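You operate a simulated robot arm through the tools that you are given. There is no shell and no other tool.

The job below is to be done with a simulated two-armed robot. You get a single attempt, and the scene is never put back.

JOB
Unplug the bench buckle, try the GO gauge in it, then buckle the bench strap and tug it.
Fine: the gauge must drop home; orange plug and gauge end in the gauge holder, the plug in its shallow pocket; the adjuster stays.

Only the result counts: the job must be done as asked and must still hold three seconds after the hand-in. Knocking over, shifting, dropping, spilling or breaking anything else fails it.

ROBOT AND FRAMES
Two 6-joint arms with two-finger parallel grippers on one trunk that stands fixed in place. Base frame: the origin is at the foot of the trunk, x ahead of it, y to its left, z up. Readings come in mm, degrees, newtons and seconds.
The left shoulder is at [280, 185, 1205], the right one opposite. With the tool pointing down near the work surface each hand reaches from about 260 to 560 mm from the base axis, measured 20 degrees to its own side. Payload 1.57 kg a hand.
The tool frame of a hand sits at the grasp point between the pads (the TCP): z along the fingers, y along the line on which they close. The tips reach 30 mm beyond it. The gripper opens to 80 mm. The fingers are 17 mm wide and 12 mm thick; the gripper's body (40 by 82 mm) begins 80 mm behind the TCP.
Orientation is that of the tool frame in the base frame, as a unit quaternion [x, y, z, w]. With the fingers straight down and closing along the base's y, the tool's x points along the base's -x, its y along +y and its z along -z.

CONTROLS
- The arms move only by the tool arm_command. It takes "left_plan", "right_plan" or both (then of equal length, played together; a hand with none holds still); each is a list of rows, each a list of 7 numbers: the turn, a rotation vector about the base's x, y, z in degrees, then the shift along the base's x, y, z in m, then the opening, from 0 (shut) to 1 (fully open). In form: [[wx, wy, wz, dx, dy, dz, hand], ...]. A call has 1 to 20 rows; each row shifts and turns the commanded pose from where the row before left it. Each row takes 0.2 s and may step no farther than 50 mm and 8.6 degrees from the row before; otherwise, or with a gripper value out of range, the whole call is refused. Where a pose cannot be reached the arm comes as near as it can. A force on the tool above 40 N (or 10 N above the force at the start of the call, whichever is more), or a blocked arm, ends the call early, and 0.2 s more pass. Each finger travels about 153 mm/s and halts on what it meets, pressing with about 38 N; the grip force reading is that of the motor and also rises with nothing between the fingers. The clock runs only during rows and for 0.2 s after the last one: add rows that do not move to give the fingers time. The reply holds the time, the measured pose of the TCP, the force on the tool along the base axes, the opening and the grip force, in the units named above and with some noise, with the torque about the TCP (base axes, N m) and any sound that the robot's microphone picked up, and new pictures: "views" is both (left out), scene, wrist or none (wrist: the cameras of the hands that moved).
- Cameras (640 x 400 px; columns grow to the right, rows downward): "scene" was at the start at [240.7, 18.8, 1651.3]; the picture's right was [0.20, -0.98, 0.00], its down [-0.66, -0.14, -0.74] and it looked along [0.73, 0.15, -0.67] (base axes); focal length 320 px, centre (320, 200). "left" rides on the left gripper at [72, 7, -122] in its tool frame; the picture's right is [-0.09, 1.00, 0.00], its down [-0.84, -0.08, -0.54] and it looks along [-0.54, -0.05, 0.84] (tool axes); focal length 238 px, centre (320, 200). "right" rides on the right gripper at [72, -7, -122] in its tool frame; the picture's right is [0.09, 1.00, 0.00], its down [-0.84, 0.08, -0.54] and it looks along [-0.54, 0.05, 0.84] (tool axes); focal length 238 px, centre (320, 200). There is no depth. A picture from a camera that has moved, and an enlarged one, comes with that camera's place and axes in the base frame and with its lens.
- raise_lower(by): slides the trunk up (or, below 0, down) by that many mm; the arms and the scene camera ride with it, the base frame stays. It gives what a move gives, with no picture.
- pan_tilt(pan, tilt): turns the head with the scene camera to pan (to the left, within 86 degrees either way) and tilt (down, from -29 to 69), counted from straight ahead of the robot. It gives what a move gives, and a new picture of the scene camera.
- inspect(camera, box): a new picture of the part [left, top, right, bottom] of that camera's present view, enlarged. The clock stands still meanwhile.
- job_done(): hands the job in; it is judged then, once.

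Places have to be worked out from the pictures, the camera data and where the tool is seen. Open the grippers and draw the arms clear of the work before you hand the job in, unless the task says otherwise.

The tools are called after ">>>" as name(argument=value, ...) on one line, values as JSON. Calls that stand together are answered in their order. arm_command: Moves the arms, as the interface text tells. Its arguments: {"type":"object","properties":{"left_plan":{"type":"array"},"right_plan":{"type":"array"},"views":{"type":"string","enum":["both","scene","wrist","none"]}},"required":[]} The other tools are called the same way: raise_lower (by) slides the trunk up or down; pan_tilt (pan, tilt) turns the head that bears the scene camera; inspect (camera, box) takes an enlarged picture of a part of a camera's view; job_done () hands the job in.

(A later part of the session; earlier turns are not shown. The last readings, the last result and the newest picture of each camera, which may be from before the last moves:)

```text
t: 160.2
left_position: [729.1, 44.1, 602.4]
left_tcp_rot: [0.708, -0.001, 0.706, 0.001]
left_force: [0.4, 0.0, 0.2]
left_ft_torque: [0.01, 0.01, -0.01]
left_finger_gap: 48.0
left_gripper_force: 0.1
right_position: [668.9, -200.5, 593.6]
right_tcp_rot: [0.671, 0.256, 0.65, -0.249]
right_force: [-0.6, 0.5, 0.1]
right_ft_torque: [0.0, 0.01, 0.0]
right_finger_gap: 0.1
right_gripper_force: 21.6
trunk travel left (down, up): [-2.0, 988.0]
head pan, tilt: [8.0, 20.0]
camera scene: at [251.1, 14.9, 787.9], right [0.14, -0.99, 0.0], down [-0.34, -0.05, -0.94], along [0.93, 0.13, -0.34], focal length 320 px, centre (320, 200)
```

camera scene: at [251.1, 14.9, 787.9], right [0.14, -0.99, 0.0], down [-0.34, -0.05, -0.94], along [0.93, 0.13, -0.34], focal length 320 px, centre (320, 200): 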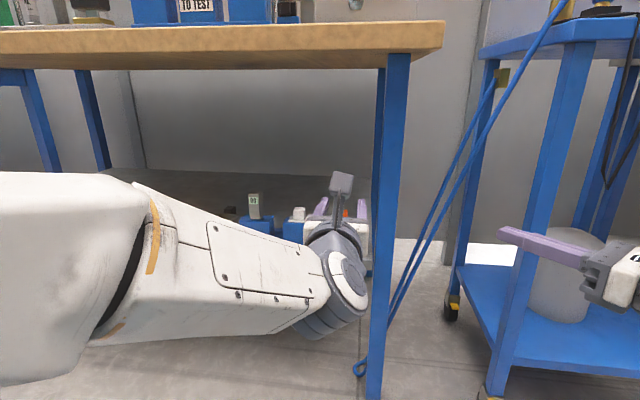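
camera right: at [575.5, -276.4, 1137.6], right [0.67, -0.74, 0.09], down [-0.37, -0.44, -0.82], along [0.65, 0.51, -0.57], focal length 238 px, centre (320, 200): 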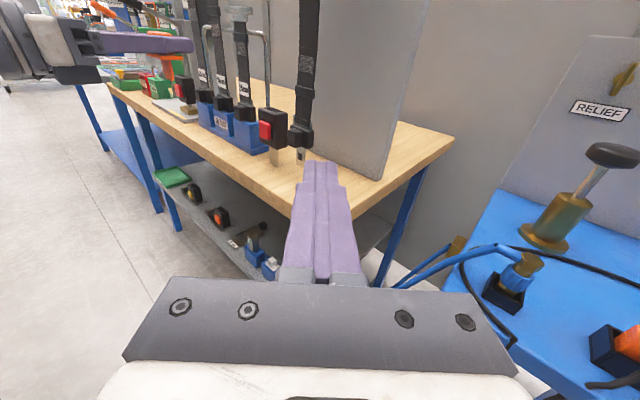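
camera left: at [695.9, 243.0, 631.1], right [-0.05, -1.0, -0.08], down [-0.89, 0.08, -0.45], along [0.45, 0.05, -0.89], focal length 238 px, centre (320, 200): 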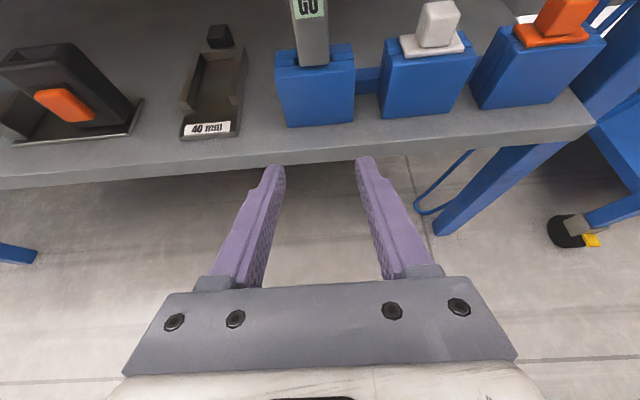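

Horizontal at (729,44,602). I raise the trunk 468 mm back to the buckle working height.

>>> raise_lower(by=400)

>>> raise_lower(by=68)

>>> pan_tilt(pan=5, tilt=15)

>>> inspect(camera="left", box=[0, 0, 640, 400])

>>> inspect(camera="right", box=[220, 40, 380, 180])

```text
t: 164.0
left_position: [728.9, 44.4, 1002.2]
left_tcp_rot: [0.709, -0.001, 0.705, 0.0]
left_force: [-0.7, 0.0, 0.4]
left_ft_torque: [0.0, 0.02, 0.02]
left_finger_gap: 48.0
left_gripper_force: 0.0
right_position: [668.2, -200.4, 993.5]
right_tcp_rot: [0.671, 0.255, 0.65, -0.248]
right_force: [0.3, 0.1, -0.3]
right_ft_torque: [0.0, -0.01, -0.02]
right_finger_gap: 0.0
right_gripper_force: 21.7
trunk travel left (down, up): [-402.0, 588.0]
head pan, tilt: [8.0, 20.0]
```

```text
t: 165.1
left_position: [728.5, 43.6, 1070.6]
left_tcp_rot: [0.709, -0.001, 0.705, 0.0]
left_force: [0.2, -0.2, -0.1]
left_ft_torque: [-0.02, 0.05, -0.02]
left_finger_gap: 47.9
left_gripper_force: 0.2
right_position: [669.1, -201.2, 1062.6]
right_tcp_rot: [0.67, 0.256, 0.65, -0.249]
right_force: [0.0, -0.5, 0.6]
right_ft_torque: [-0.01, 0.04, 0.02]
right_finger_gap: 0.0
right_gripper_force: 20.8
trunk travel left (down, up): [-470.0, 520.0]
head pan, tilt: [8.0, 20.0]
```

```text
t: 165.7
left_position: [728.5, 44.7, 1071.1]
left_tcp_rot: [0.709, 0.0, 0.705, -0.001]
left_force: [-0.4, -0.3, -0.2]
left_ft_torque: [-0.03, 0.0, 0.01]
left_finger_gap: 48.5
left_gripper_force: 0.1
right_position: [669.7, -201.6, 1062.4]
right_tcp_rot: [0.671, 0.256, 0.65, -0.249]
right_force: [-0.6, 0.3, 0.0]
right_ft_torque: [-0.02, 0.01, 0.01]
right_finger_gap: 0.0
right_gripper_force: 21.0
trunk travel left (down, up): [-470.0, 520.0]
head pan, tilt: [5.0, 15.0]
camera scene: at [251.9, 10.1, 1264.0], right [0.09, -1.0, 0.0], down [-0.26, -0.02, -0.97], along [0.96, 0.08, -0.26], focal length 320 px, centre (320, 200)
```

scene: 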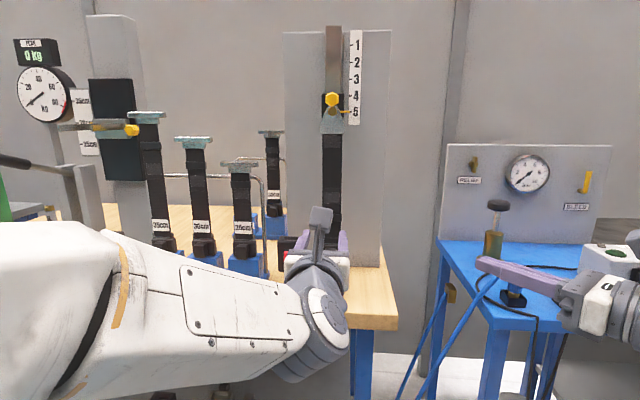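

```text
1.00 times, centred on (320, 200) of left (not enlarged: the box is as wide or as high as the picture)
camera zoom: at [608.1, 37.0, 1143.7], right [0.0, -1.0, -0.09], down [-0.55, 0.08, -0.83], along [0.84, 0.05, -0.54], focal length 238 px, centre (320, 200)
```

zoom: 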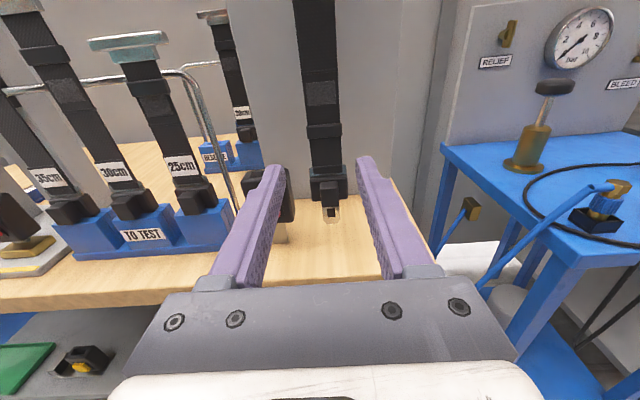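

```text
2.86 times, centred on (300, 110) of right
camera zoom: at [575.7, -276.2, 1137.4], right [0.67, -0.74, 0.09], down [-0.37, -0.44, -0.82], along [0.65, 0.51, -0.57], focal length 681 px, centre (377, 457)
```

zoom: 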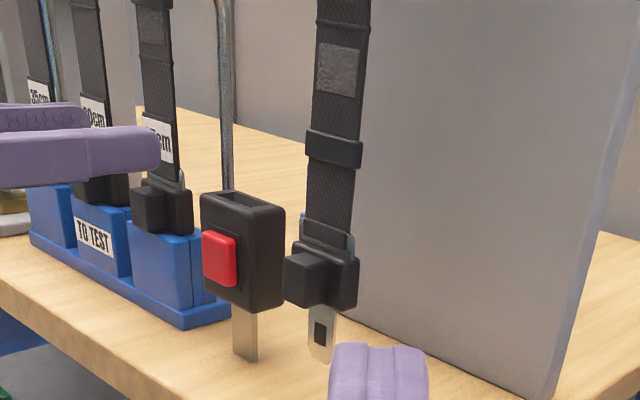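

I zoom on the strap tongue's handle from the left camera, then lower the hand for a second view.

>>> inspect(camera="left", box=[280, 150, 380, 235])

>>> arm_command(left_plan=[[0, 0, 0, 0.02, 0, -0.02, 0.6], [0, 0, 0, 0.02, 0, -0.02, 0.6], [0, 0, 0, 0, 0, -0.02, 0.6], [0, 0, 0, 0, 0, 0, 0.6]], views="none")

>>> inspect(camera="left", box=[270, 110, 390, 210])

```text
4.71 times, centred on (330, 192) of left
camera zoom: at [608.1, 37.0, 1143.7], right [0.0, -1.0, -0.09], down [-0.55, 0.08, -0.83], along [0.84, 0.05, -0.54], focal length 1122 px, centre (273, 235)
```

zoom: 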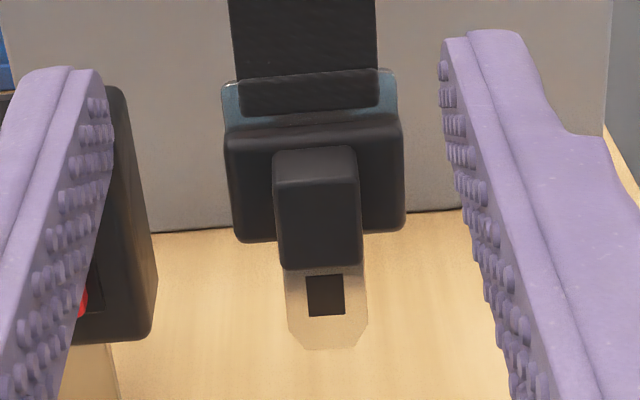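

```text
t: 166.7
left_position: [770.5, 42.9, 1009.7]
left_tcp_rot: [0.708, 0.0, 0.706, 0.0]
left_force: [-1.4, -1.1, -0.1]
left_ft_torque: [0.03, 0.02, 0.0]
left_finger_gap: 48.1
left_gripper_force: 0.1
right_position: [669.1, -201.6, 1062.0]
right_tcp_rot: [0.671, 0.256, 0.65, -0.248]
right_force: [-0.5, 0.1, -0.4]
right_ft_torque: [-0.02, -0.01, 0.01]
right_finger_gap: 0.0
right_gripper_force: 21.2
trunk travel left (down, up): [-470.0, 520.0]
head pan, tilt: [5.0, 15.0]
```

```text
4.00 times, centred on (330, 160) of left
camera zoom: at [648.5, 36.3, 1083.4], right [0.0, -1.0, -0.09], down [-0.55, 0.08, -0.83], along [0.84, 0.05, -0.54], focal length 953 px, centre (280, 360)
```

zoom: 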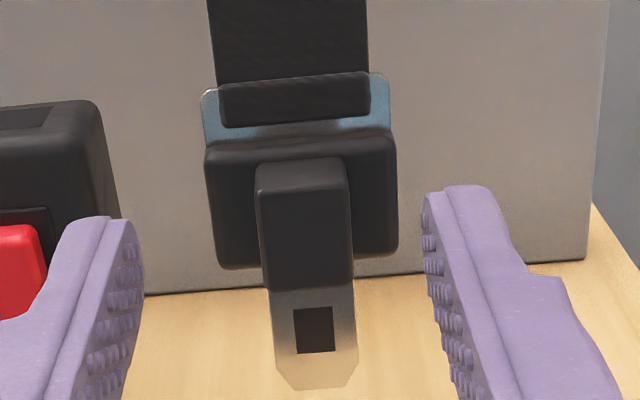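

The tongue block measures y 14–65 (centre ≈39), z ≈957–988, tongue plane x≈900; the buckle's near side is y≈92. I'll grip the block by its sides: open to 64 mm, drop to z≈972, and advance to x≈860 for a check.

>>> arm_command(left_plan=[[0, 0, 0, 0, -0.0035, -0.02, 0.8], [0, 0, 0, 0, 0, -0.018, 0.8], [0, 0, 0, 0.03, 0, 0, 0.8], [0, 0, 0, 0.03, 0, 0, 0.8], [0, 0, 0, 0.03, 0, 0, 0.8], [0, 0, 0, 0, 0, 0, 0.8]], views="both")

>>> inspect(camera="left", box=[240, 100, 400, 220])

>>> inspect(camera="right", box=[220, 40, 380, 180])

```text
t: 168.1
left_position: [860.5, 40.8, 972.1]
left_tcp_rot: [0.71, -0.001, 0.705, 0.0]
left_force: [0.9, 0.3, -0.3]
left_ft_torque: [-0.01, 0.03, 0.02]
left_finger_gap: 64.1
left_gripper_force: 0.1
right_position: [670.4, -200.9, 1062.3]
right_tcp_rot: [0.672, 0.255, 0.65, -0.248]
right_force: [0.8, -0.1, 0.3]
right_ft_torque: [0.0, 0.01, 0.0]
right_finger_gap: 0.0
right_gripper_force: 21.4
trunk travel left (down, up): [-470.0, 520.0]
head pan, tilt: [5.0, 15.0]
camera scene: at [251.9, 10.1, 1264.0], right [0.09, -1.0, 0.0], down [-0.26, -0.02, -0.97], along [0.96, 0.08, -0.26], focal length 320 px, centre (320, 200)
camera left: at [739.5, 33.4, 1045.1], right [0.0, -1.0, -0.09], down [-0.55, 0.08, -0.83], along [0.84, 0.05, -0.54], focal length 238 px, centre (320, 200)
```

scene: 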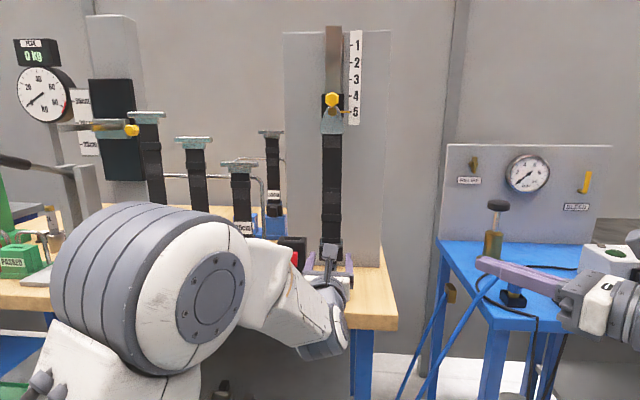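
left: 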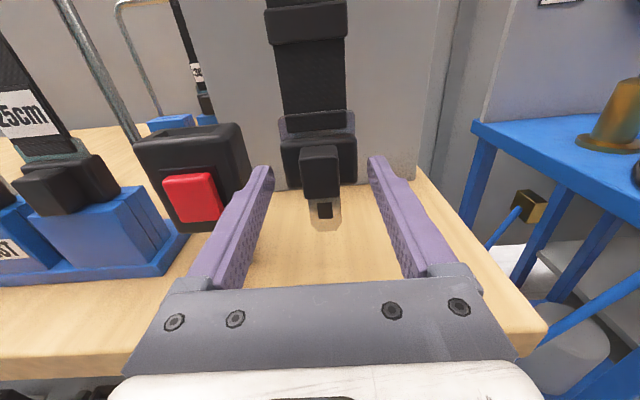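

```text
3.33 times, centred on (320, 160) of left
camera zoom: at [739.5, 33.4, 1045.1], right [0.0, -1.0, -0.09], down [-0.55, 0.08, -0.83], along [0.84, 0.05, -0.54], focal length 794 px, centre (320, 333)
```

zoom: 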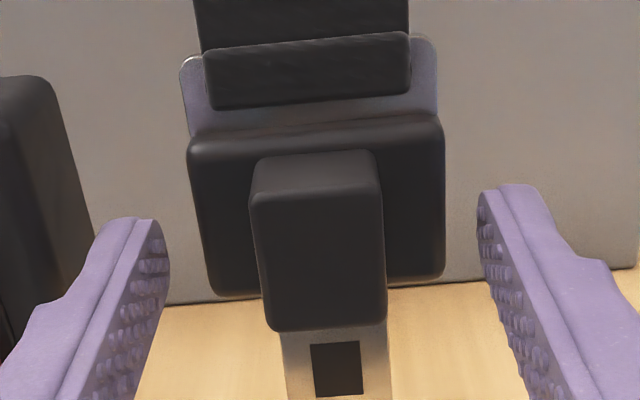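

```text
2.86 times, centred on (300, 110) of right
camera zoom: at [575.6, -276.2, 1137.4], right [0.67, -0.74, 0.09], down [-0.37, -0.44, -0.82], along [0.65, 0.51, -0.57], focal length 681 px, centre (377, 457)
```

zoom: 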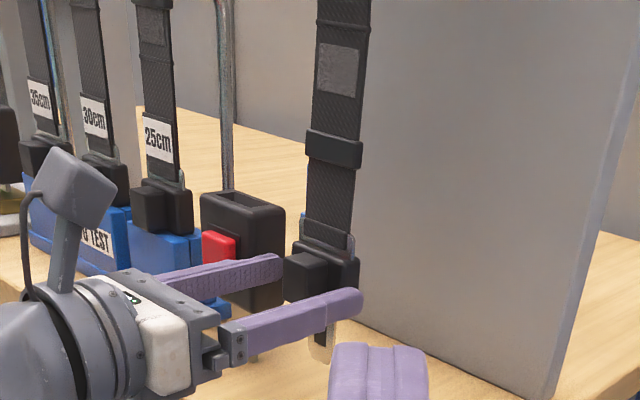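

The block (z≈958–992) lies between the fingers, about 1.5 mm left of centre, and the left finger clears the buckle by about 8 mm. I centre, narrow slightly, and advance to x≈897.

>>> arm_command(left_plan=[[0, 0, 0, 0, 0.0012, 0.002, 0.77], [0, 0, 0, 0.012, 0, 0, 0.77], [0, 0, 0, 0.012, 0, 0, 0.77], [0, 0, 0, 0.012, 0, 0, 0.77], [0, 0, 0, 0, 0, 0, 0.77]], views="none")

>>> inspect(camera="left", box=[220, 100, 420, 240])

>>> inspect(camera="right", box=[250, 80, 350, 170])

```text
t: 169.3
left_position: [895.3, 41.2, 974.2]
left_tcp_rot: [0.709, 0.0, 0.705, -0.001]
left_force: [-0.8, -0.5, 0.5]
left_ft_torque: [0.0, 0.01, 0.04]
left_finger_gap: 61.6
left_gripper_force: 0.2
right_position: [669.2, -200.8, 1061.8]
right_tcp_rot: [0.671, 0.256, 0.65, -0.249]
right_force: [-0.2, 0.5, 0.2]
right_ft_torque: [0.06, 0.0, 0.0]
right_finger_gap: 0.1
right_gripper_force: 21.5
trunk travel left (down, up): [-470.0, 520.0]
head pan, tilt: [5.0, 15.0]
```

```text
2.86 times, centred on (320, 170) of left
camera zoom: at [774.3, 34.5, 1047.8], right [0.0, -1.0, -0.09], down [-0.55, 0.08, -0.83], along [0.84, 0.05, -0.54], focal length 681 px, centre (320, 286)
```

zoom: 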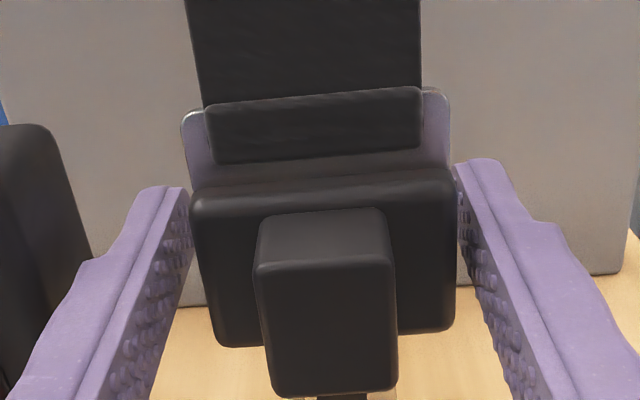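

```text
4.44 times, centred on (300, 125) of right
camera zoom: at [575.7, -276.2, 1137.4], right [0.67, -0.74, 0.09], down [-0.37, -0.44, -0.82], along [0.65, 0.51, -0.57], focal length 1059 px, centre (409, 533)
```

zoom: 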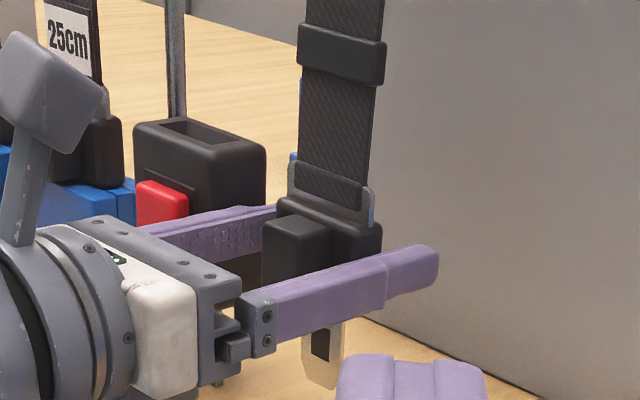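

The block is between the fingers. I close on it.

>>> arm_command(left_plan=[[0, 0, 0, 0, 0, 0, 0.68], [0, 0, 0, 0, 0, 0, 0.6], [0, 0, 0, 0, 0, 0, 0.52], [0, 0, 0, 0, 0, 0, 0.5], [0, 0, 0, 0, 0, 0, 0.5]], views="none")

>>> inspect(camera="left", box=[220, 80, 420, 240])

>>> inspect(camera="right", box=[230, 60, 350, 170])

```text
t: 170.5
left_position: [894.6, 42.3, 974.0]
left_tcp_rot: [0.709, 0.0, 0.705, -0.001]
left_force: [0.2, -0.5, 0.3]
left_ft_torque: [0.0, -0.01, 0.0]
left_finger_gap: 51.6
left_gripper_force: 38.7
right_position: [669.2, -200.7, 1063.1]
right_tcp_rot: [0.671, 0.256, 0.65, -0.249]
right_force: [-0.2, 0.1, 0.1]
right_ft_torque: [0.02, 0.0, 0.0]
right_finger_gap: 0.3
right_gripper_force: 21.0
trunk travel left (down, up): [-470.0, 520.0]
head pan, tilt: [5.0, 15.0]
```

```text
2.50 times, centred on (320, 160) of left
camera zoom: at [774.1, 34.5, 1047.8], right [0.0, -1.0, -0.09], down [-0.55, 0.08, -0.83], along [0.84, 0.05, -0.54], focal length 596 px, centre (320, 300)
```

zoom: 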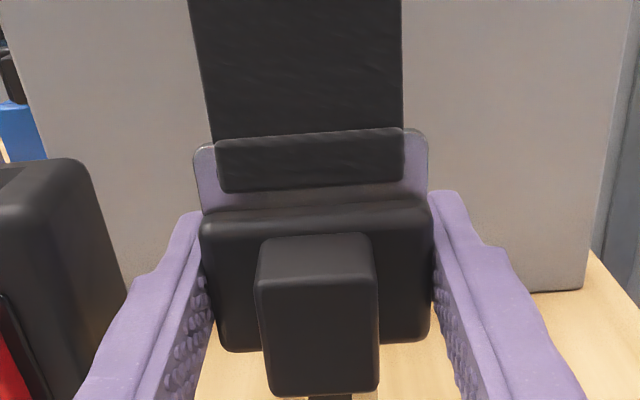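

```text
3.64 times, centred on (290, 115) of right
camera zoom: at [575.7, -276.2, 1137.4], right [0.67, -0.74, 0.09], down [-0.37, -0.44, -0.82], along [0.65, 0.51, -0.57], focal length 867 px, centre (429, 509)
```

zoom: 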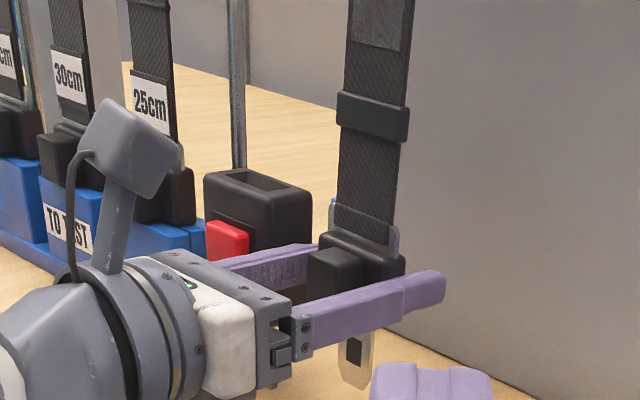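

Gripped (gap 51.6 mm) at (894.6,42.3,974). Before lifting, I record how the adjuster sits on its scale for reference.

>>> inspect(camera="scene", box=[290, 20, 390, 150])

>>> arm_command(left_plan=[[0, 0, 0, 0, 0, 0.01, 0.5], [0, 0, 0, 0, 0, 0.01, 0.5], [0, 0, 0, 0, 0, 0, 0.5]], views="scene")

>>> inspect(camera="scene", box=[270, 60, 400, 280])

```text
3.08 times, centred on (340, 85) of scene
camera zoom: at [252.0, 10.1, 1264.0], right [0.09, -1.0, 0.0], down [-0.26, -0.02, -0.97], along [0.96, 0.08, -0.26], focal length 985 px, centre (258, 554)
```

zoom: 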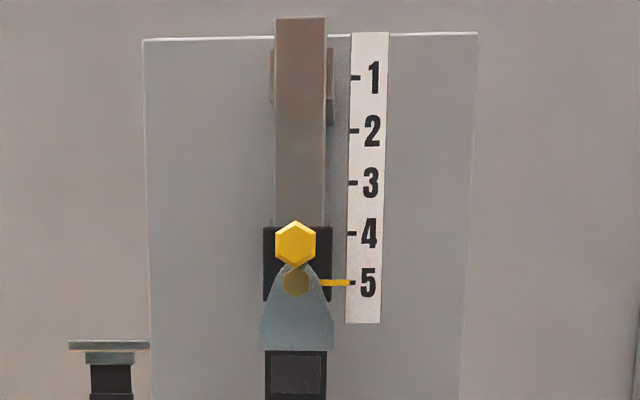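

```text
t: 171.3
left_position: [893.8, 41.4, 994.7]
left_tcp_rot: [0.709, 0.0, 0.705, -0.001]
left_force: [-0.3, -0.7, -1.7]
left_ft_torque: [0.0, 0.02, 0.02]
left_finger_gap: 51.5
left_gripper_force: 38.3
right_position: [669.6, -200.3, 1062.5]
right_tcp_rot: [0.671, 0.256, 0.65, -0.249]
right_force: [-0.9, 0.3, -0.6]
right_ft_torque: [0.02, -0.01, -0.01]
right_finger_gap: 0.0
right_gripper_force: 21.1
trunk travel left (down, up): [-470.0, 520.0]
head pan, tilt: [5.0, 15.0]
camera scene: at [252.0, 10.1, 1264.0], right [0.09, -1.0, 0.0], down [-0.26, -0.02, -0.97], along [0.96, 0.08, -0.26], focal length 320 px, centre (320, 200)
```

scene: 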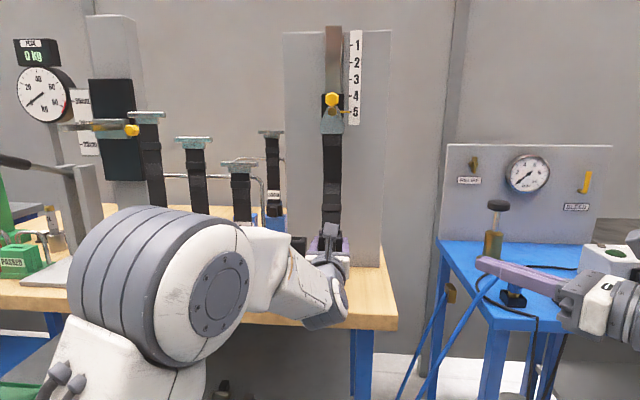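

```text
1.82 times, centred on (335, 170) of scene
camera zoom: at [252.0, 10.1, 1264.0], right [0.09, -1.0, 0.0], down [-0.26, -0.02, -0.97], along [0.96, 0.08, -0.26], focal length 582 px, centre (293, 254)
```

zoom: 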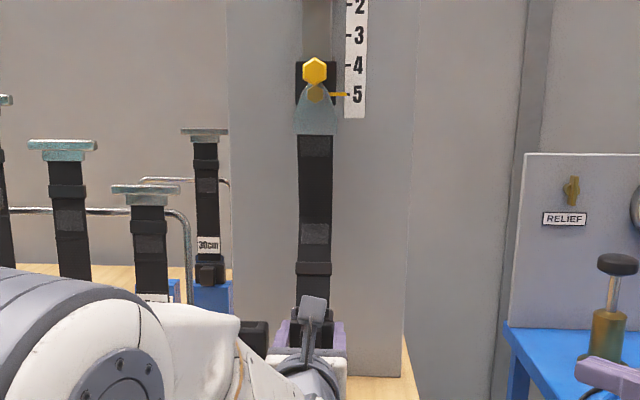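

The strap flexes easily; the load is only about 1.7 N and the adjuster is still at 5. I continue: up to z≈1030, then diagonally to above the buckle.

>>> arm_command(left_plan=[[0, 0, 0, 0, 0, 0.018, 0.5], [0, 0, 0, 0, 0, 0.018, 0.5], [0, 0, 0, 0, 0.008, 0.015, 0.5], [0, 0, 0, 0, 0.008, 0.015, 0.5], [0, 0, 0, 0, 0.008, 0.015, 0.5], [0, 0, 0, 0, 0.008, 0.013, 0.5], [0, 0, 0, 0, 0, 0, 0.5]], views="both")

>>> inspect(camera="right", box=[220, 0, 380, 160])

>>> inspect(camera="scene", box=[270, 60, 400, 280])

```text
t: 172.9
left_position: [895.7, 74.2, 1089.7]
left_tcp_rot: [0.709, 0.001, 0.706, -0.001]
left_force: [-1.0, 0.9, -1.2]
left_ft_torque: [-0.02, 0.04, 0.0]
left_finger_gap: 51.5
left_gripper_force: 38.1
right_position: [669.5, -201.1, 1062.7]
right_tcp_rot: [0.672, 0.255, 0.65, -0.248]
right_force: [0.9, 0.3, -0.2]
right_ft_torque: [0.02, -0.01, -0.02]
right_finger_gap: 0.0
right_gripper_force: 20.9
trunk travel left (down, up): [-470.0, 520.0]
head pan, tilt: [5.0, 15.0]
camera scene: at [252.0, 10.1, 1264.0], right [0.09, -1.0, 0.0], down [-0.26, -0.02, -0.97], along [0.96, 0.08, -0.26], focal length 320 px, centre (320, 200)
camera left: at [775.5, 66.8, 1163.4], right [0.0, -1.0, -0.09], down [-0.55, 0.08, -0.83], along [0.84, 0.05, -0.54], focal length 238 px, centre (320, 200)
```

scene: 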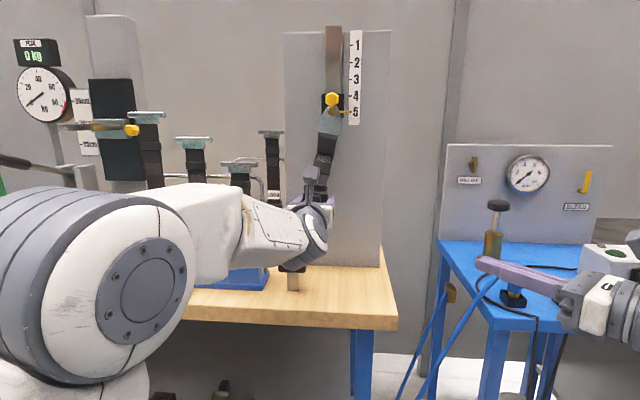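
left: 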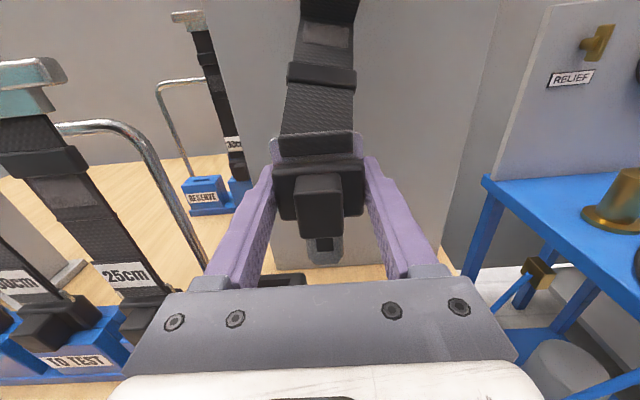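

```text
2.50 times, centred on (300, 80) of right
camera zoom: at [575.7, -276.2, 1137.4], right [0.67, -0.74, 0.09], down [-0.37, -0.44, -0.82], along [0.65, 0.51, -0.57], focal length 596 px, centre (370, 500)
```

zoom: 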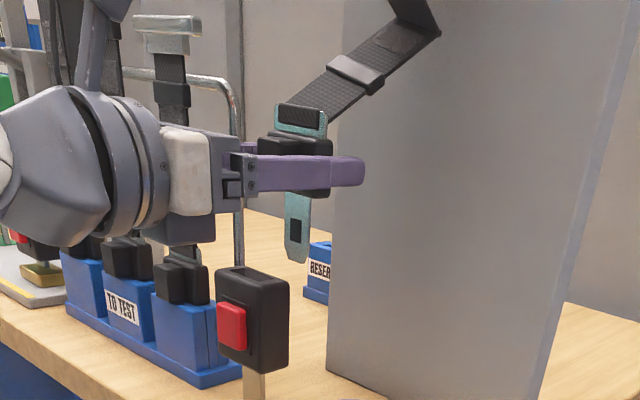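

```text
1.82 times, centred on (335, 170) of scene
camera zoom: at [252.0, 10.1, 1264.0], right [0.09, -1.0, 0.0], down [-0.26, -0.02, -0.97], along [0.96, 0.08, -0.26], focal length 582 px, centre (293, 254)
```

zoom: 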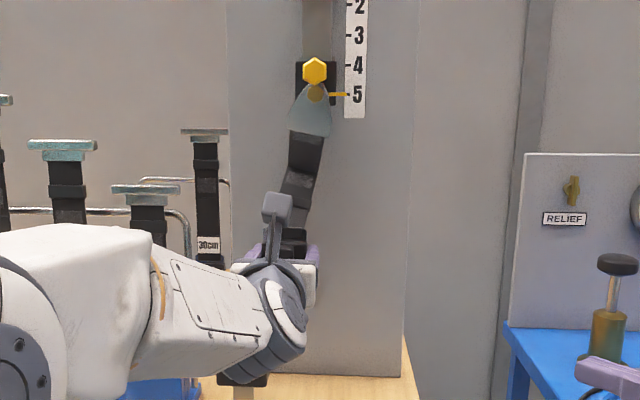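

The strap folds harmlessly and the adjuster is still at 5. I move over to y≈124.

>>> arm_command(left_plan=[[0, 0, 0, 0, 0.0125, 0, 0.5], [0, 0, 0, 0, 0.0125, 0, 0.5], [0, 0, 0, 0, 0.0125, 0, 0.5], [0, 0, 0, 0, 0.0125, 0, 0.5], [0, 0, 0, 0, 0, 0, 0.5]], views="both")

>>> inspect(camera="right", box=[240, 50, 340, 150])

>>> inspect(camera="left", box=[260, 150, 380, 290])

>>> inspect(camera="scene", box=[240, 150, 340, 280])

```text
t: 174.1
left_position: [895.3, 123.4, 1088.7]
left_tcp_rot: [0.709, -0.001, 0.705, 0.0]
left_force: [-0.1, -0.9, -2.0]
left_ft_torque: [0.04, 0.01, 0.03]
left_finger_gap: 51.5
left_gripper_force: 38.3
right_position: [670.3, -200.1, 1062.9]
right_tcp_rot: [0.671, 0.256, 0.65, -0.249]
right_force: [0.5, 0.4, -0.7]
right_ft_torque: [0.01, 0.02, 0.0]
right_finger_gap: 0.0
right_gripper_force: 20.8
trunk travel left (down, up): [-470.0, 520.0]
head pan, tilt: [5.0, 15.0]
camera scene: at [252.0, 10.1, 1264.0], right [0.09, -1.0, 0.0], down [-0.26, -0.02, -0.97], along [0.96, 0.08, -0.26], focal length 320 px, centre (320, 200)
camera left: at [775.2, 116.4, 1162.3], right [0.0, -1.0, -0.09], down [-0.55, 0.08, -0.83], along [0.84, 0.05, -0.54], focal length 238 px, centre (320, 200)
```

scene: 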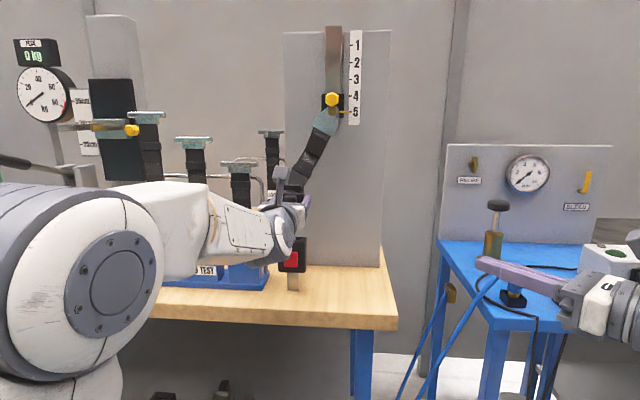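
left: 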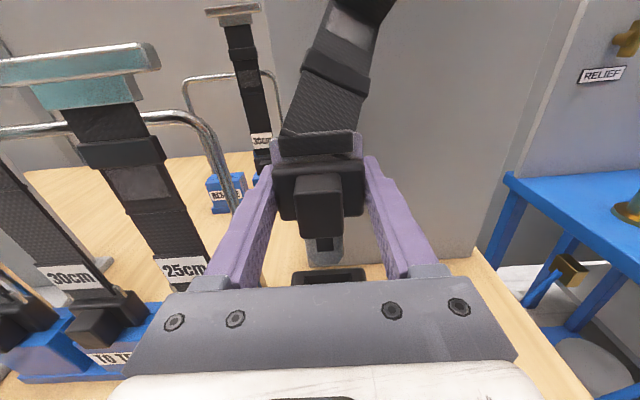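

```text
4.00 times, centred on (290, 100) of right
camera zoom: at [575.7, -276.2, 1137.4], right [0.67, -0.74, 0.09], down [-0.37, -0.44, -0.82], along [0.65, 0.51, -0.57], focal length 953 px, centre (440, 600)
```

zoom: 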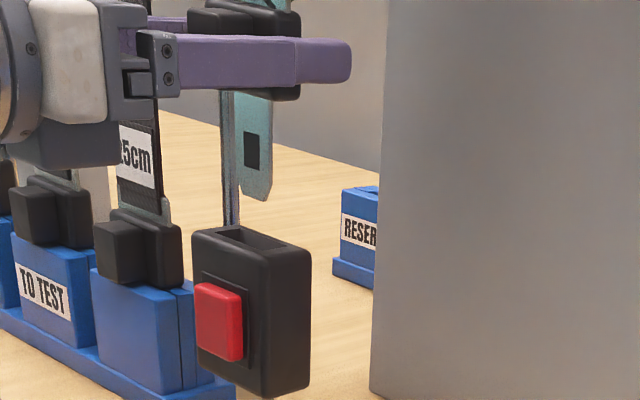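

```text
2.86 times, centred on (320, 220) of left
camera zoom: at [775.2, 116.4, 1162.3], right [0.0, -1.0, -0.09], down [-0.55, 0.08, -0.83], along [0.84, 0.05, -0.54], focal length 681 px, centre (320, 143)
```

zoom: 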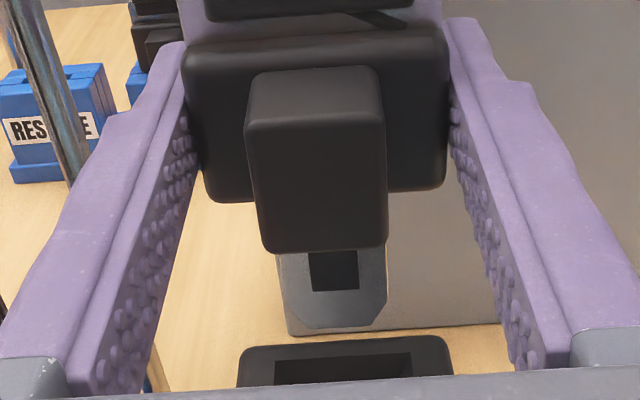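

```text
3.08 times, centred on (290, 215) of scene
camera zoom: at [252.0, 10.1, 1264.0], right [0.09, -1.0, 0.0], down [-0.26, -0.02, -0.97], along [0.96, 0.08, -0.26], focal length 985 px, centre (412, 154)
```

zoom: 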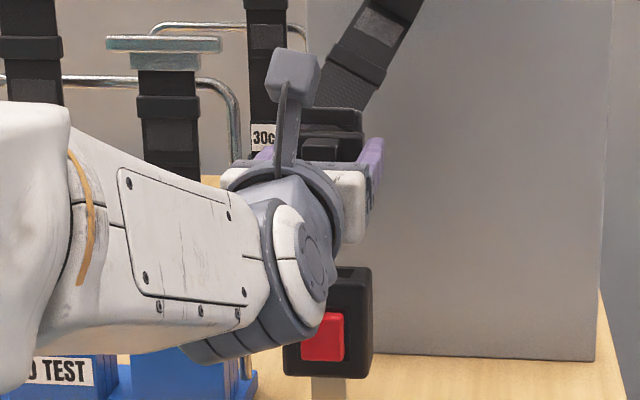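

The tongue tip (z≈1024) is about 5 mm too far forward and 1.4 mm too far left of the slot centre. I correct, descend 10 mm and check.

>>> arm_command(left_plan=[[0, 0, 0, -0.0047, -0.0013, 0, 0.5], [0, 0, 0, 0, 0, -0.005, 0.5], [0, 0, 0, 0, 0, -0.005, 0.5], [0, 0, 0, 0, 0, 0, 0.5]], views="none")

>>> inspect(camera="right", box=[250, 75, 310, 125])

>>> inspect(camera="left", box=[270, 200, 370, 290])

```text
t: 175.1
left_position: [889.7, 121.4, 1079.2]
left_tcp_rot: [0.709, -0.001, 0.705, 0.0]
left_force: [0.8, 1.4, -0.9]
left_ft_torque: [0.02, 0.01, -0.01]
left_finger_gap: 51.5
left_gripper_force: 38.3
right_position: [670.0, -200.6, 1063.5]
right_tcp_rot: [0.671, 0.256, 0.65, -0.249]
right_force: [-1.1, -0.2, 0.2]
right_ft_torque: [0.0, -0.03, -0.01]
right_finger_gap: 0.2
right_gripper_force: 21.2
trunk travel left (down, up): [-470.0, 520.0]
head pan, tilt: [5.0, 15.0]
```

```text
8.00 times, centred on (280, 100) of right
camera zoom: at [575.7, -276.2, 1137.4], right [0.67, -0.74, 0.09], down [-0.37, -0.44, -0.82], along [0.65, 0.51, -0.57], focal length 1907 px, centre (640, 1000)
```

zoom: 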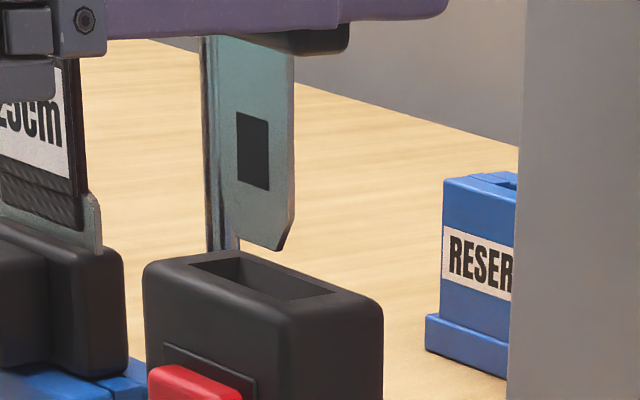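

```text
4.44 times, centred on (320, 245) of left
camera zoom: at [770.2, 114.7, 1151.7], right [0.0, -1.0, -0.09], down [-0.55, 0.08, -0.83], along [0.84, 0.05, -0.54], focal length 1059 px, centre (320, 0)
```

zoom: 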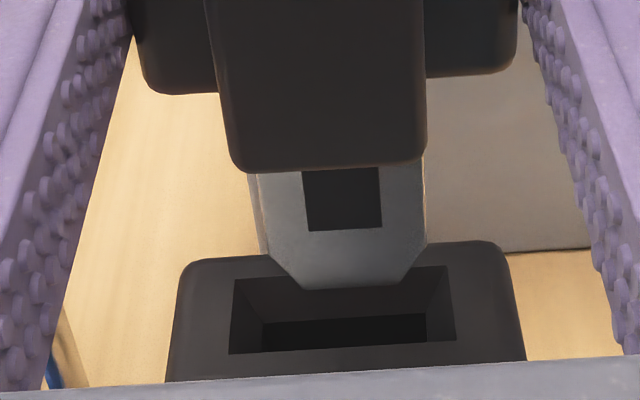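

Nearly centred: I adjust by +1.5 mm in x and +0.6 mm in y, and lower the tongue into the mouth.

>>> arm_command(left_plan=[[0, 0, 0, 0.0015, 0.0006, -0.004, 0.5], [0, 0, 0, 0, 0, -0.004, 0.5], [0, 0, 0, 0, 0, -0.003, 0.5], [0, 0, 0, 0, 0, -0.003, 0.5], [0, 0, 0, 0, 0, 0, 0.5]], views="none")

>>> inspect(camera="right", box=[250, 75, 310, 125])

>>> inspect(camera="left", box=[270, 200, 370, 290])

```text
t: 176.3
left_position: [891.9, 124.0, 1064.0]
left_tcp_rot: [0.709, 0.0, 0.705, 0.0]
left_force: [0.1, -0.6, -1.5]
left_ft_torque: [0.01, 0.02, -0.02]
left_finger_gap: 51.7
left_gripper_force: 37.5
right_position: [669.9, -201.4, 1062.4]
right_tcp_rot: [0.671, 0.256, 0.65, -0.249]
right_force: [-0.4, 0.4, -0.3]
right_ft_torque: [0.0, -0.01, 0.01]
right_finger_gap: 0.0
right_gripper_force: 21.3
trunk travel left (down, up): [-470.0, 520.0]
head pan, tilt: [5.0, 15.0]
```

```text
8.00 times, centred on (280, 100) of right
camera zoom: at [575.7, -276.2, 1137.4], right [0.67, -0.74, 0.09], down [-0.37, -0.44, -0.82], along [0.65, 0.51, -0.57], focal length 1907 px, centre (640, 1000)
```

zoom: 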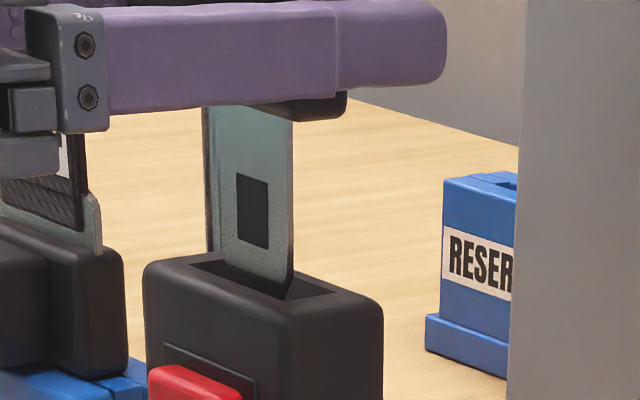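

```text
4.44 times, centred on (320, 245) of left
camera zoom: at [770.6, 115.9, 1137.6], right [0.0, -1.0, -0.09], down [-0.55, 0.08, -0.83], along [0.84, 0.05, -0.54], focal length 1059 px, centre (320, 0)
```

zoom: 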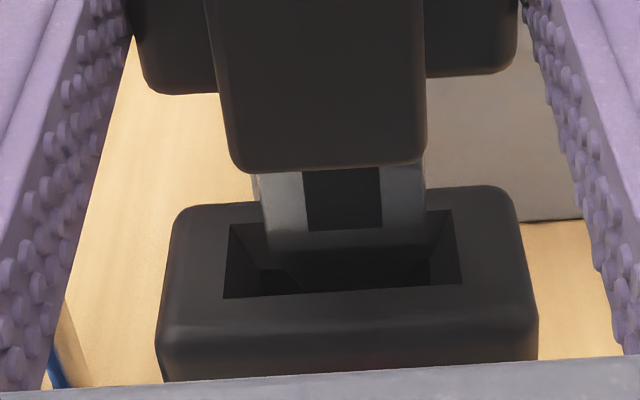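

The tongue is entering the slot cleanly. I continue down 15 mm, watching force.

>>> arm_command(left_plan=[[0, 0, 0, 0, 0, -0.003, 0.5], [0, 0, 0, 0, 0, -0.003, 0.5], [0, 0, 0, 0, 0, -0.003, 0.5], [0, 0, 0, 0, 0, -0.003, 0.5], [0, 0, 0, 0, 0, -0.003, 0.5], [0, 0, 0, 0, 0, 0, 0.5]], views="none")

>>> arm_command(left_plan=[[0, 0, 0, 0, 0, -0.003, 0.5], [0, 0, 0, 0, 0, -0.003, 0.5], [0, 0, 0, 0, 0, -0.003, 0.5], [0, 0, 0, 0, 0, 0, 0.5]], views="none")

```text
t: 177.7
left_position: [891.7, 123.1, 1050.1]
left_tcp_rot: [0.708, -0.001, 0.706, 0.0]
left_force: [2.6, -0.1, 0.7]
left_ft_torque: [-0.02, -0.17, 0.01]
left_finger_gap: 51.2
left_gripper_force: 38.5
right_position: [669.8, -201.2, 1062.5]
right_tcp_rot: [0.671, 0.256, 0.65, -0.249]
right_force: [-0.1, -0.4, -0.2]
right_ft_torque: [0.01, 0.01, -0.03]
right_finger_gap: 0.0
right_gripper_force: 21.1
trunk travel left (down, up): [-470.0, 520.0]
head pan, tilt: [5.0, 15.0]
```

```text
t: 178.7
left_position: [891.7, 123.0, 1039.0]
left_tcp_rot: [0.709, 0.0, 0.705, 0.0]
left_force: [1.2, -0.6, -1.3]
left_ft_torque: [-0.01, -0.05, 0.03]
left_finger_gap: 51.5
left_gripper_force: 37.7
right_position: [670.2, -200.5, 1062.3]
right_tcp_rot: [0.671, 0.255, 0.65, -0.248]
right_force: [-0.7, -0.1, 0.1]
right_ft_torque: [-0.01, 0.02, 0.01]
right_finger_gap: 0.0
right_gripper_force: 21.2
trunk travel left (down, up): [-470.0, 520.0]
head pan, tilt: [5.0, 15.0]
```

Light contact only. I nudge 0.5 mm forward and keep pressing down toward the latch, listening for a click.

>>> arm_command(left_plan=[[0, 0, 0, 0.0005, 0, -0.003, 0.5], [0, 0, 0, 0, 0, -0.003, 0.5], [0, 0, 0, 0, 0, -0.003, 0.5], [0, 0, 0, 0, 0, 0, 0.5]], views="none")

>>> arm_command(left_plan=[[0, 0, 0, 0, 0, -0.003, 0.5], [0, 0, 0, 0, 0, -0.002, 0.5], [0, 0, 0, 0, 0, -0.002, 0.5], [0, 0, 0, 0, 0, 0, 0.5]], views="none")

>>> inspect(camera="right", box=[250, 75, 310, 125])

```text
t: 179.7
left_position: [892.4, 123.4, 1030.8]
left_tcp_rot: [0.709, 0.0, 0.706, 0.0]
left_force: [-0.7, -1.0, 0.5]
left_ft_torque: [-0.03, -0.01, -0.01]
left_finger_gap: 51.5
left_gripper_force: 38.3
right_position: [668.9, -201.2, 1062.1]
right_tcp_rot: [0.671, 0.256, 0.65, -0.249]
right_force: [-0.7, -0.3, 0.1]
right_ft_torque: [0.0, 0.02, 0.0]
right_finger_gap: 0.0
right_gripper_force: 21.1
trunk travel left (down, up): [-470.0, 520.0]
head pan, tilt: [5.0, 15.0]
```

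```text
t: 180.7
left_position: [891.6, 125.4, 1025.0]
left_tcp_rot: [0.708, 0.001, 0.706, -0.001]
left_force: [0.8, 5.4, 2.1]
left_ft_torque: [0.23, 0.16, 0.02]
left_finger_gap: 51.2
left_gripper_force: 37.7
right_position: [670.2, -201.0, 1062.4]
right_tcp_rot: [0.671, 0.255, 0.651, -0.248]
right_force: [0.2, 0.2, 0.3]
right_ft_torque: [-0.03, -0.04, -0.02]
right_finger_gap: 0.1
right_gripper_force: 20.9
trunk travel left (down, up): [-470.0, 520.0]
head pan, tilt: [5.0, 15.0]
```

```text
8.00 times, centred on (280, 100) of right
camera zoom: at [575.7, -275.7, 1137.6], right [0.67, -0.74, 0.09], down [-0.37, -0.44, -0.82], along [0.65, 0.51, -0.57], focal length 1907 px, centre (640, 1000)
```

zoom: 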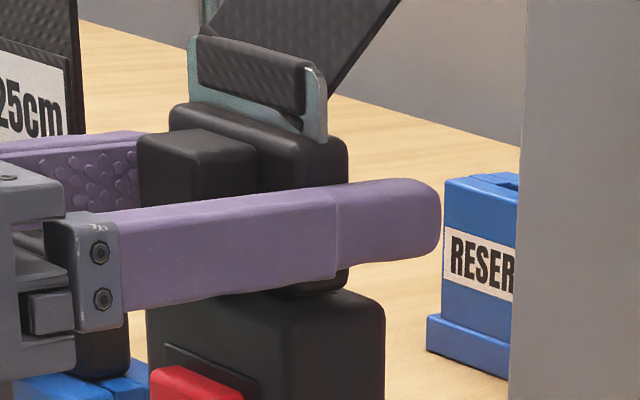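

Almost home. I press further in small steps to reach and pass the latch.

>>> arm_command(left_plan=[[0, 0, 0, 0, 0, -0.002, 0.5], [0, 0, 0, 0, 0, -0.002, 0.5], [0, 0, 0, 0, 0, 0, 0.5]], views="none")

```text
t: 181.5
left_position: [892.8, 123.7, 1024.5]
left_tcp_rot: [0.706, 0.001, 0.708, -0.001]
left_force: [-5.7, 9.1, 20.7]
left_ft_torque: [0.43, 0.64, 0.02]
left_finger_gap: 51.5
left_gripper_force: 37.6
right_position: [668.6, -199.9, 1063.4]
right_tcp_rot: [0.672, 0.256, 0.65, -0.248]
right_force: [-1.2, 0.1, -0.1]
right_ft_torque: [0.02, 0.01, 0.0]
right_finger_gap: 0.2
right_gripper_force: 20.7
trunk travel left (down, up): [-470.0, 520.0]
head pan, tilt: [5.0, 15.0]
```

About 21 N with no movement now. I check whether the block sits on the buckle or is held by the latch short of home.

>>> inspect(camera="right", box=[255, 90, 305, 130])

>>> inspect(camera="left", box=[260, 150, 380, 290])

>>> inspect(camera="scene", box=[260, 190, 330, 280])

```text
10.00 times, centred on (280, 110) of right
camera zoom: at [574.7, -275.8, 1138.3], right [0.67, -0.74, 0.09], down [-0.37, -0.44, -0.82], along [0.65, 0.51, -0.57], focal length 2384 px, centre (720, 1100)
```

zoom: 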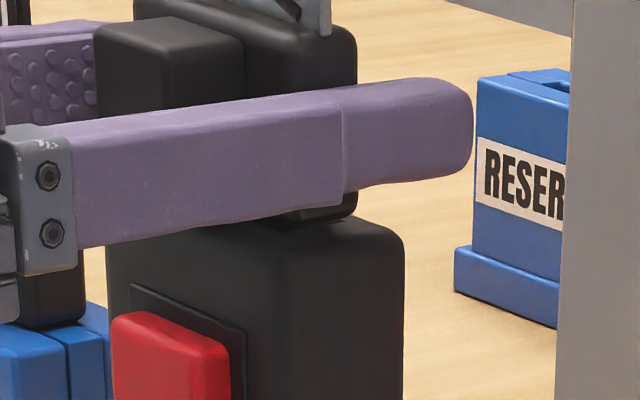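

```text
2.86 times, centred on (320, 220) of left
camera zoom: at [770.4, 117.4, 1096.7], right [0.0, -1.0, -0.09], down [-0.54, 0.08, -0.84], along [0.84, 0.05, -0.54], focal length 681 px, centre (320, 143)
```

zoom: 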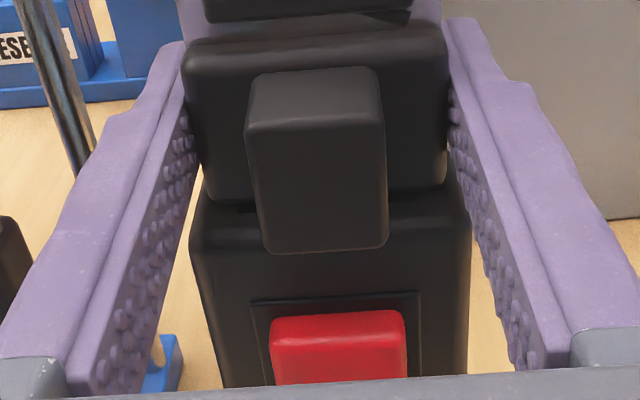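

```text
4.44 times, centred on (295, 235) of scene
camera zoom: at [250.8, 10.4, 1264.5], right [0.09, -1.0, 0.0], down [-0.26, -0.02, -0.97], along [0.96, 0.08, -0.26], focal length 1423 px, centre (431, 44)
```

zoom: 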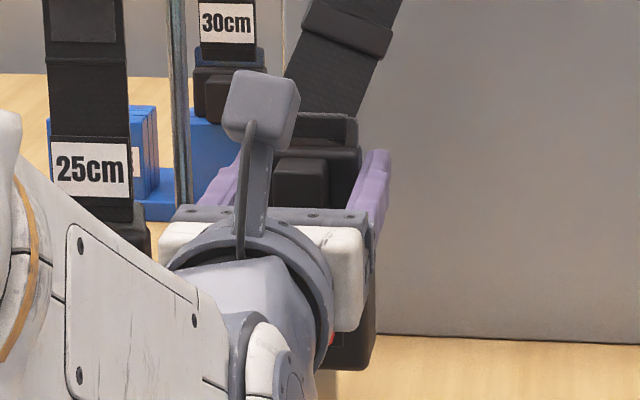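

There may still be a 2–3 mm gap, which suggests latch resistance. I press harder, up to the 40 N limit.

>>> arm_command(left_plan=[[0, 0, 0, 0, 0, -0.0015, 0.45], [0, 0, 0, 0, 0, -0.0015, 0.45], [0, 0, 0, 0, 0, -0.0015, 0.45], [0, 0, 0, 0, 0, 0, 0.45]], views="none")

>>> inspect(camera="right", box=[255, 90, 305, 130])

```text
t: 182.5
left_position: [892.3, 124.8, 1023.9]
left_tcp_rot: [0.702, 0.0, 0.712, 0.001]
left_force: [3.2, 9.0, 28.6]
left_ft_torque: [0.39, 0.08, 0.0]
left_finger_gap: 51.7
left_gripper_force: 37.6
right_position: [667.6, -199.8, 1063.4]
right_tcp_rot: [0.672, 0.255, 0.65, -0.248]
right_force: [0.2, 0.2, 0.0]
right_ft_torque: [0.01, 0.01, -0.03]
right_finger_gap: 0.0
right_gripper_force: 21.3
trunk travel left (down, up): [-470.0, 520.0]
head pan, tilt: [5.0, 15.0]
```

```text
10.00 times, centred on (280, 110) of right
camera zoom: at [574.7, -275.9, 1138.1], right [0.67, -0.74, 0.09], down [-0.37, -0.44, -0.82], along [0.65, 0.51, -0.57], focal length 2384 px, centre (720, 1100)
```

zoom: 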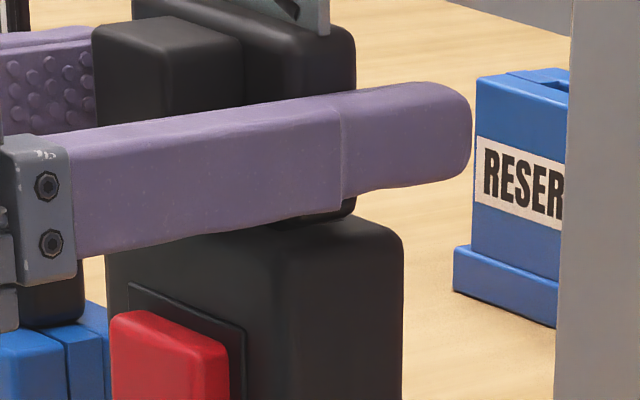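

No further travel at 29 N. It may already be latched at this depth, so I relieve the load and test with a gentle upward pull.

>>> arm_command(left_plan=[[0, 0, 0, 0, 0, 0.003, 0.45], [0, 0, 0, 0, 0, 0.003, 0.45], [0, 0, 0, 0, 0, 0.002, 0.45], [0, 0, 0, 0, 0, 0, 0.45]], views="none")

>>> arm_command(left_plan=[[0, 0, 0, 0, 0, 0.001, 0.45], [0, 0, 0, 0, 0, 0.001, 0.45], [0, 0, 0, 0, 0, 0, 0.45]], views="none")

```text
t: 183.5
left_position: [893.0, 124.3, 1023.3]
left_tcp_rot: [0.708, 0.0, 0.706, 0.0]
left_force: [15.5, 8.8, 9.0]
left_ft_torque: [0.36, -0.89, -0.01]
left_finger_gap: 51.5
left_gripper_force: 37.8
right_position: [669.8, -199.8, 1062.7]
right_tcp_rot: [0.672, 0.255, 0.65, -0.248]
right_force: [-0.5, -0.3, 0.0]
right_ft_torque: [-0.01, -0.03, -0.02]
right_finger_gap: 0.0
right_gripper_force: 21.4
trunk travel left (down, up): [-470.0, 520.0]
head pan, tilt: [5.0, 15.0]
```

```text
t: 184.3
left_position: [891.7, 124.9, 1023.7]
left_tcp_rot: [0.71, -0.001, 0.704, 0.0]
left_force: [14.9, 10.9, -1.4]
left_ft_torque: [0.5, -0.8, 0.02]
left_finger_gap: 51.3
left_gripper_force: 38.0
right_position: [669.4, -200.3, 1062.2]
right_tcp_rot: [0.671, 0.255, 0.651, -0.248]
right_force: [0.2, 0.5, 0.7]
right_ft_torque: [0.0, 0.01, 0.0]
right_finger_gap: 0.1
right_gripper_force: 21.6
trunk travel left (down, up): [-470.0, 520.0]
head pan, tilt: [5.0, 15.0]
```

Now lateral forces of 10–15 N have appeared while z stays at 1023.5, as if the tongue is held. I relieve the lateral load and pull up a little more to see whether it holds.

>>> arm_command(left_plan=[[0, 0, 0, 0.0015, 0.001, 0.001, 0.45], [0, 0, 0, 0.0015, 0.001, 0.001, 0.45], [0, 0, 0, 0, 0, 0, 0.45]], views="none")

>>> arm_command(left_plan=[[0, 0, 0, 0, 0, 0.001, 0.45], [0, 0, 0, 0, 0, 0.001, 0.45], [0, 0, 0, 0, 0, 0, 0.45]], views="none")

>>> inspect(camera="right", box=[255, 90, 305, 130])

```text
t: 185.1
left_position: [894.4, 124.5, 1024.0]
left_tcp_rot: [0.712, -0.002, 0.703, 0.001]
left_force: [-15.1, 3.6, -13.9]
left_ft_torque: [0.05, 0.71, 0.04]
left_finger_gap: 51.8
left_gripper_force: 37.7
right_position: [670.7, -201.2, 1062.5]
right_tcp_rot: [0.671, 0.255, 0.65, -0.248]
right_force: [-0.2, 0.4, -0.3]
right_ft_torque: [-0.03, 0.01, 0.01]
right_finger_gap: 0.0
right_gripper_force: 21.4
trunk travel left (down, up): [-470.0, 520.0]
head pan, tilt: [5.0, 15.0]
```

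```text
t: 185.9
left_position: [894.5, 124.6, 1023.4]
left_tcp_rot: [0.714, -0.002, 0.7, 0.001]
left_force: [-10.4, 1.0, -23.1]
left_ft_torque: [-0.03, 0.22, 0.01]
left_finger_gap: 51.7
left_gripper_force: 37.9
right_position: [669.4, -200.1, 1062.0]
right_tcp_rot: [0.671, 0.255, 0.65, -0.248]
right_force: [-0.9, 0.3, -1.0]
right_ft_torque: [0.01, -0.01, 0.02]
right_finger_gap: 0.3
right_gripper_force: 21.4
trunk travel left (down, up): [-470.0, 520.0]
head pan, tilt: [5.0, 15.0]
```

```text
10.00 times, centred on (280, 110) of right
camera zoom: at [576.3, -275.8, 1137.0], right [0.67, -0.74, 0.09], down [-0.37, -0.44, -0.82], along [0.65, 0.51, -0.57], focal length 2384 px, centre (720, 1100)
```

zoom: 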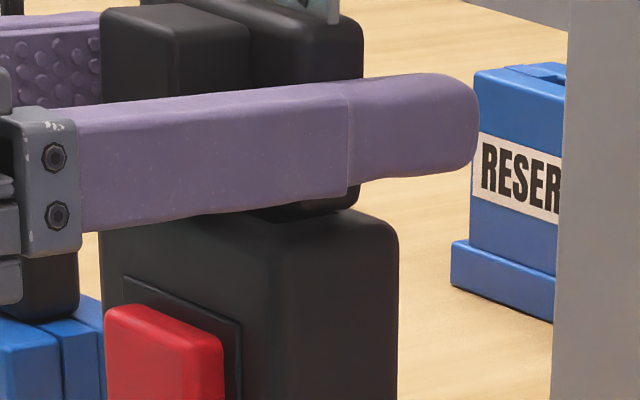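

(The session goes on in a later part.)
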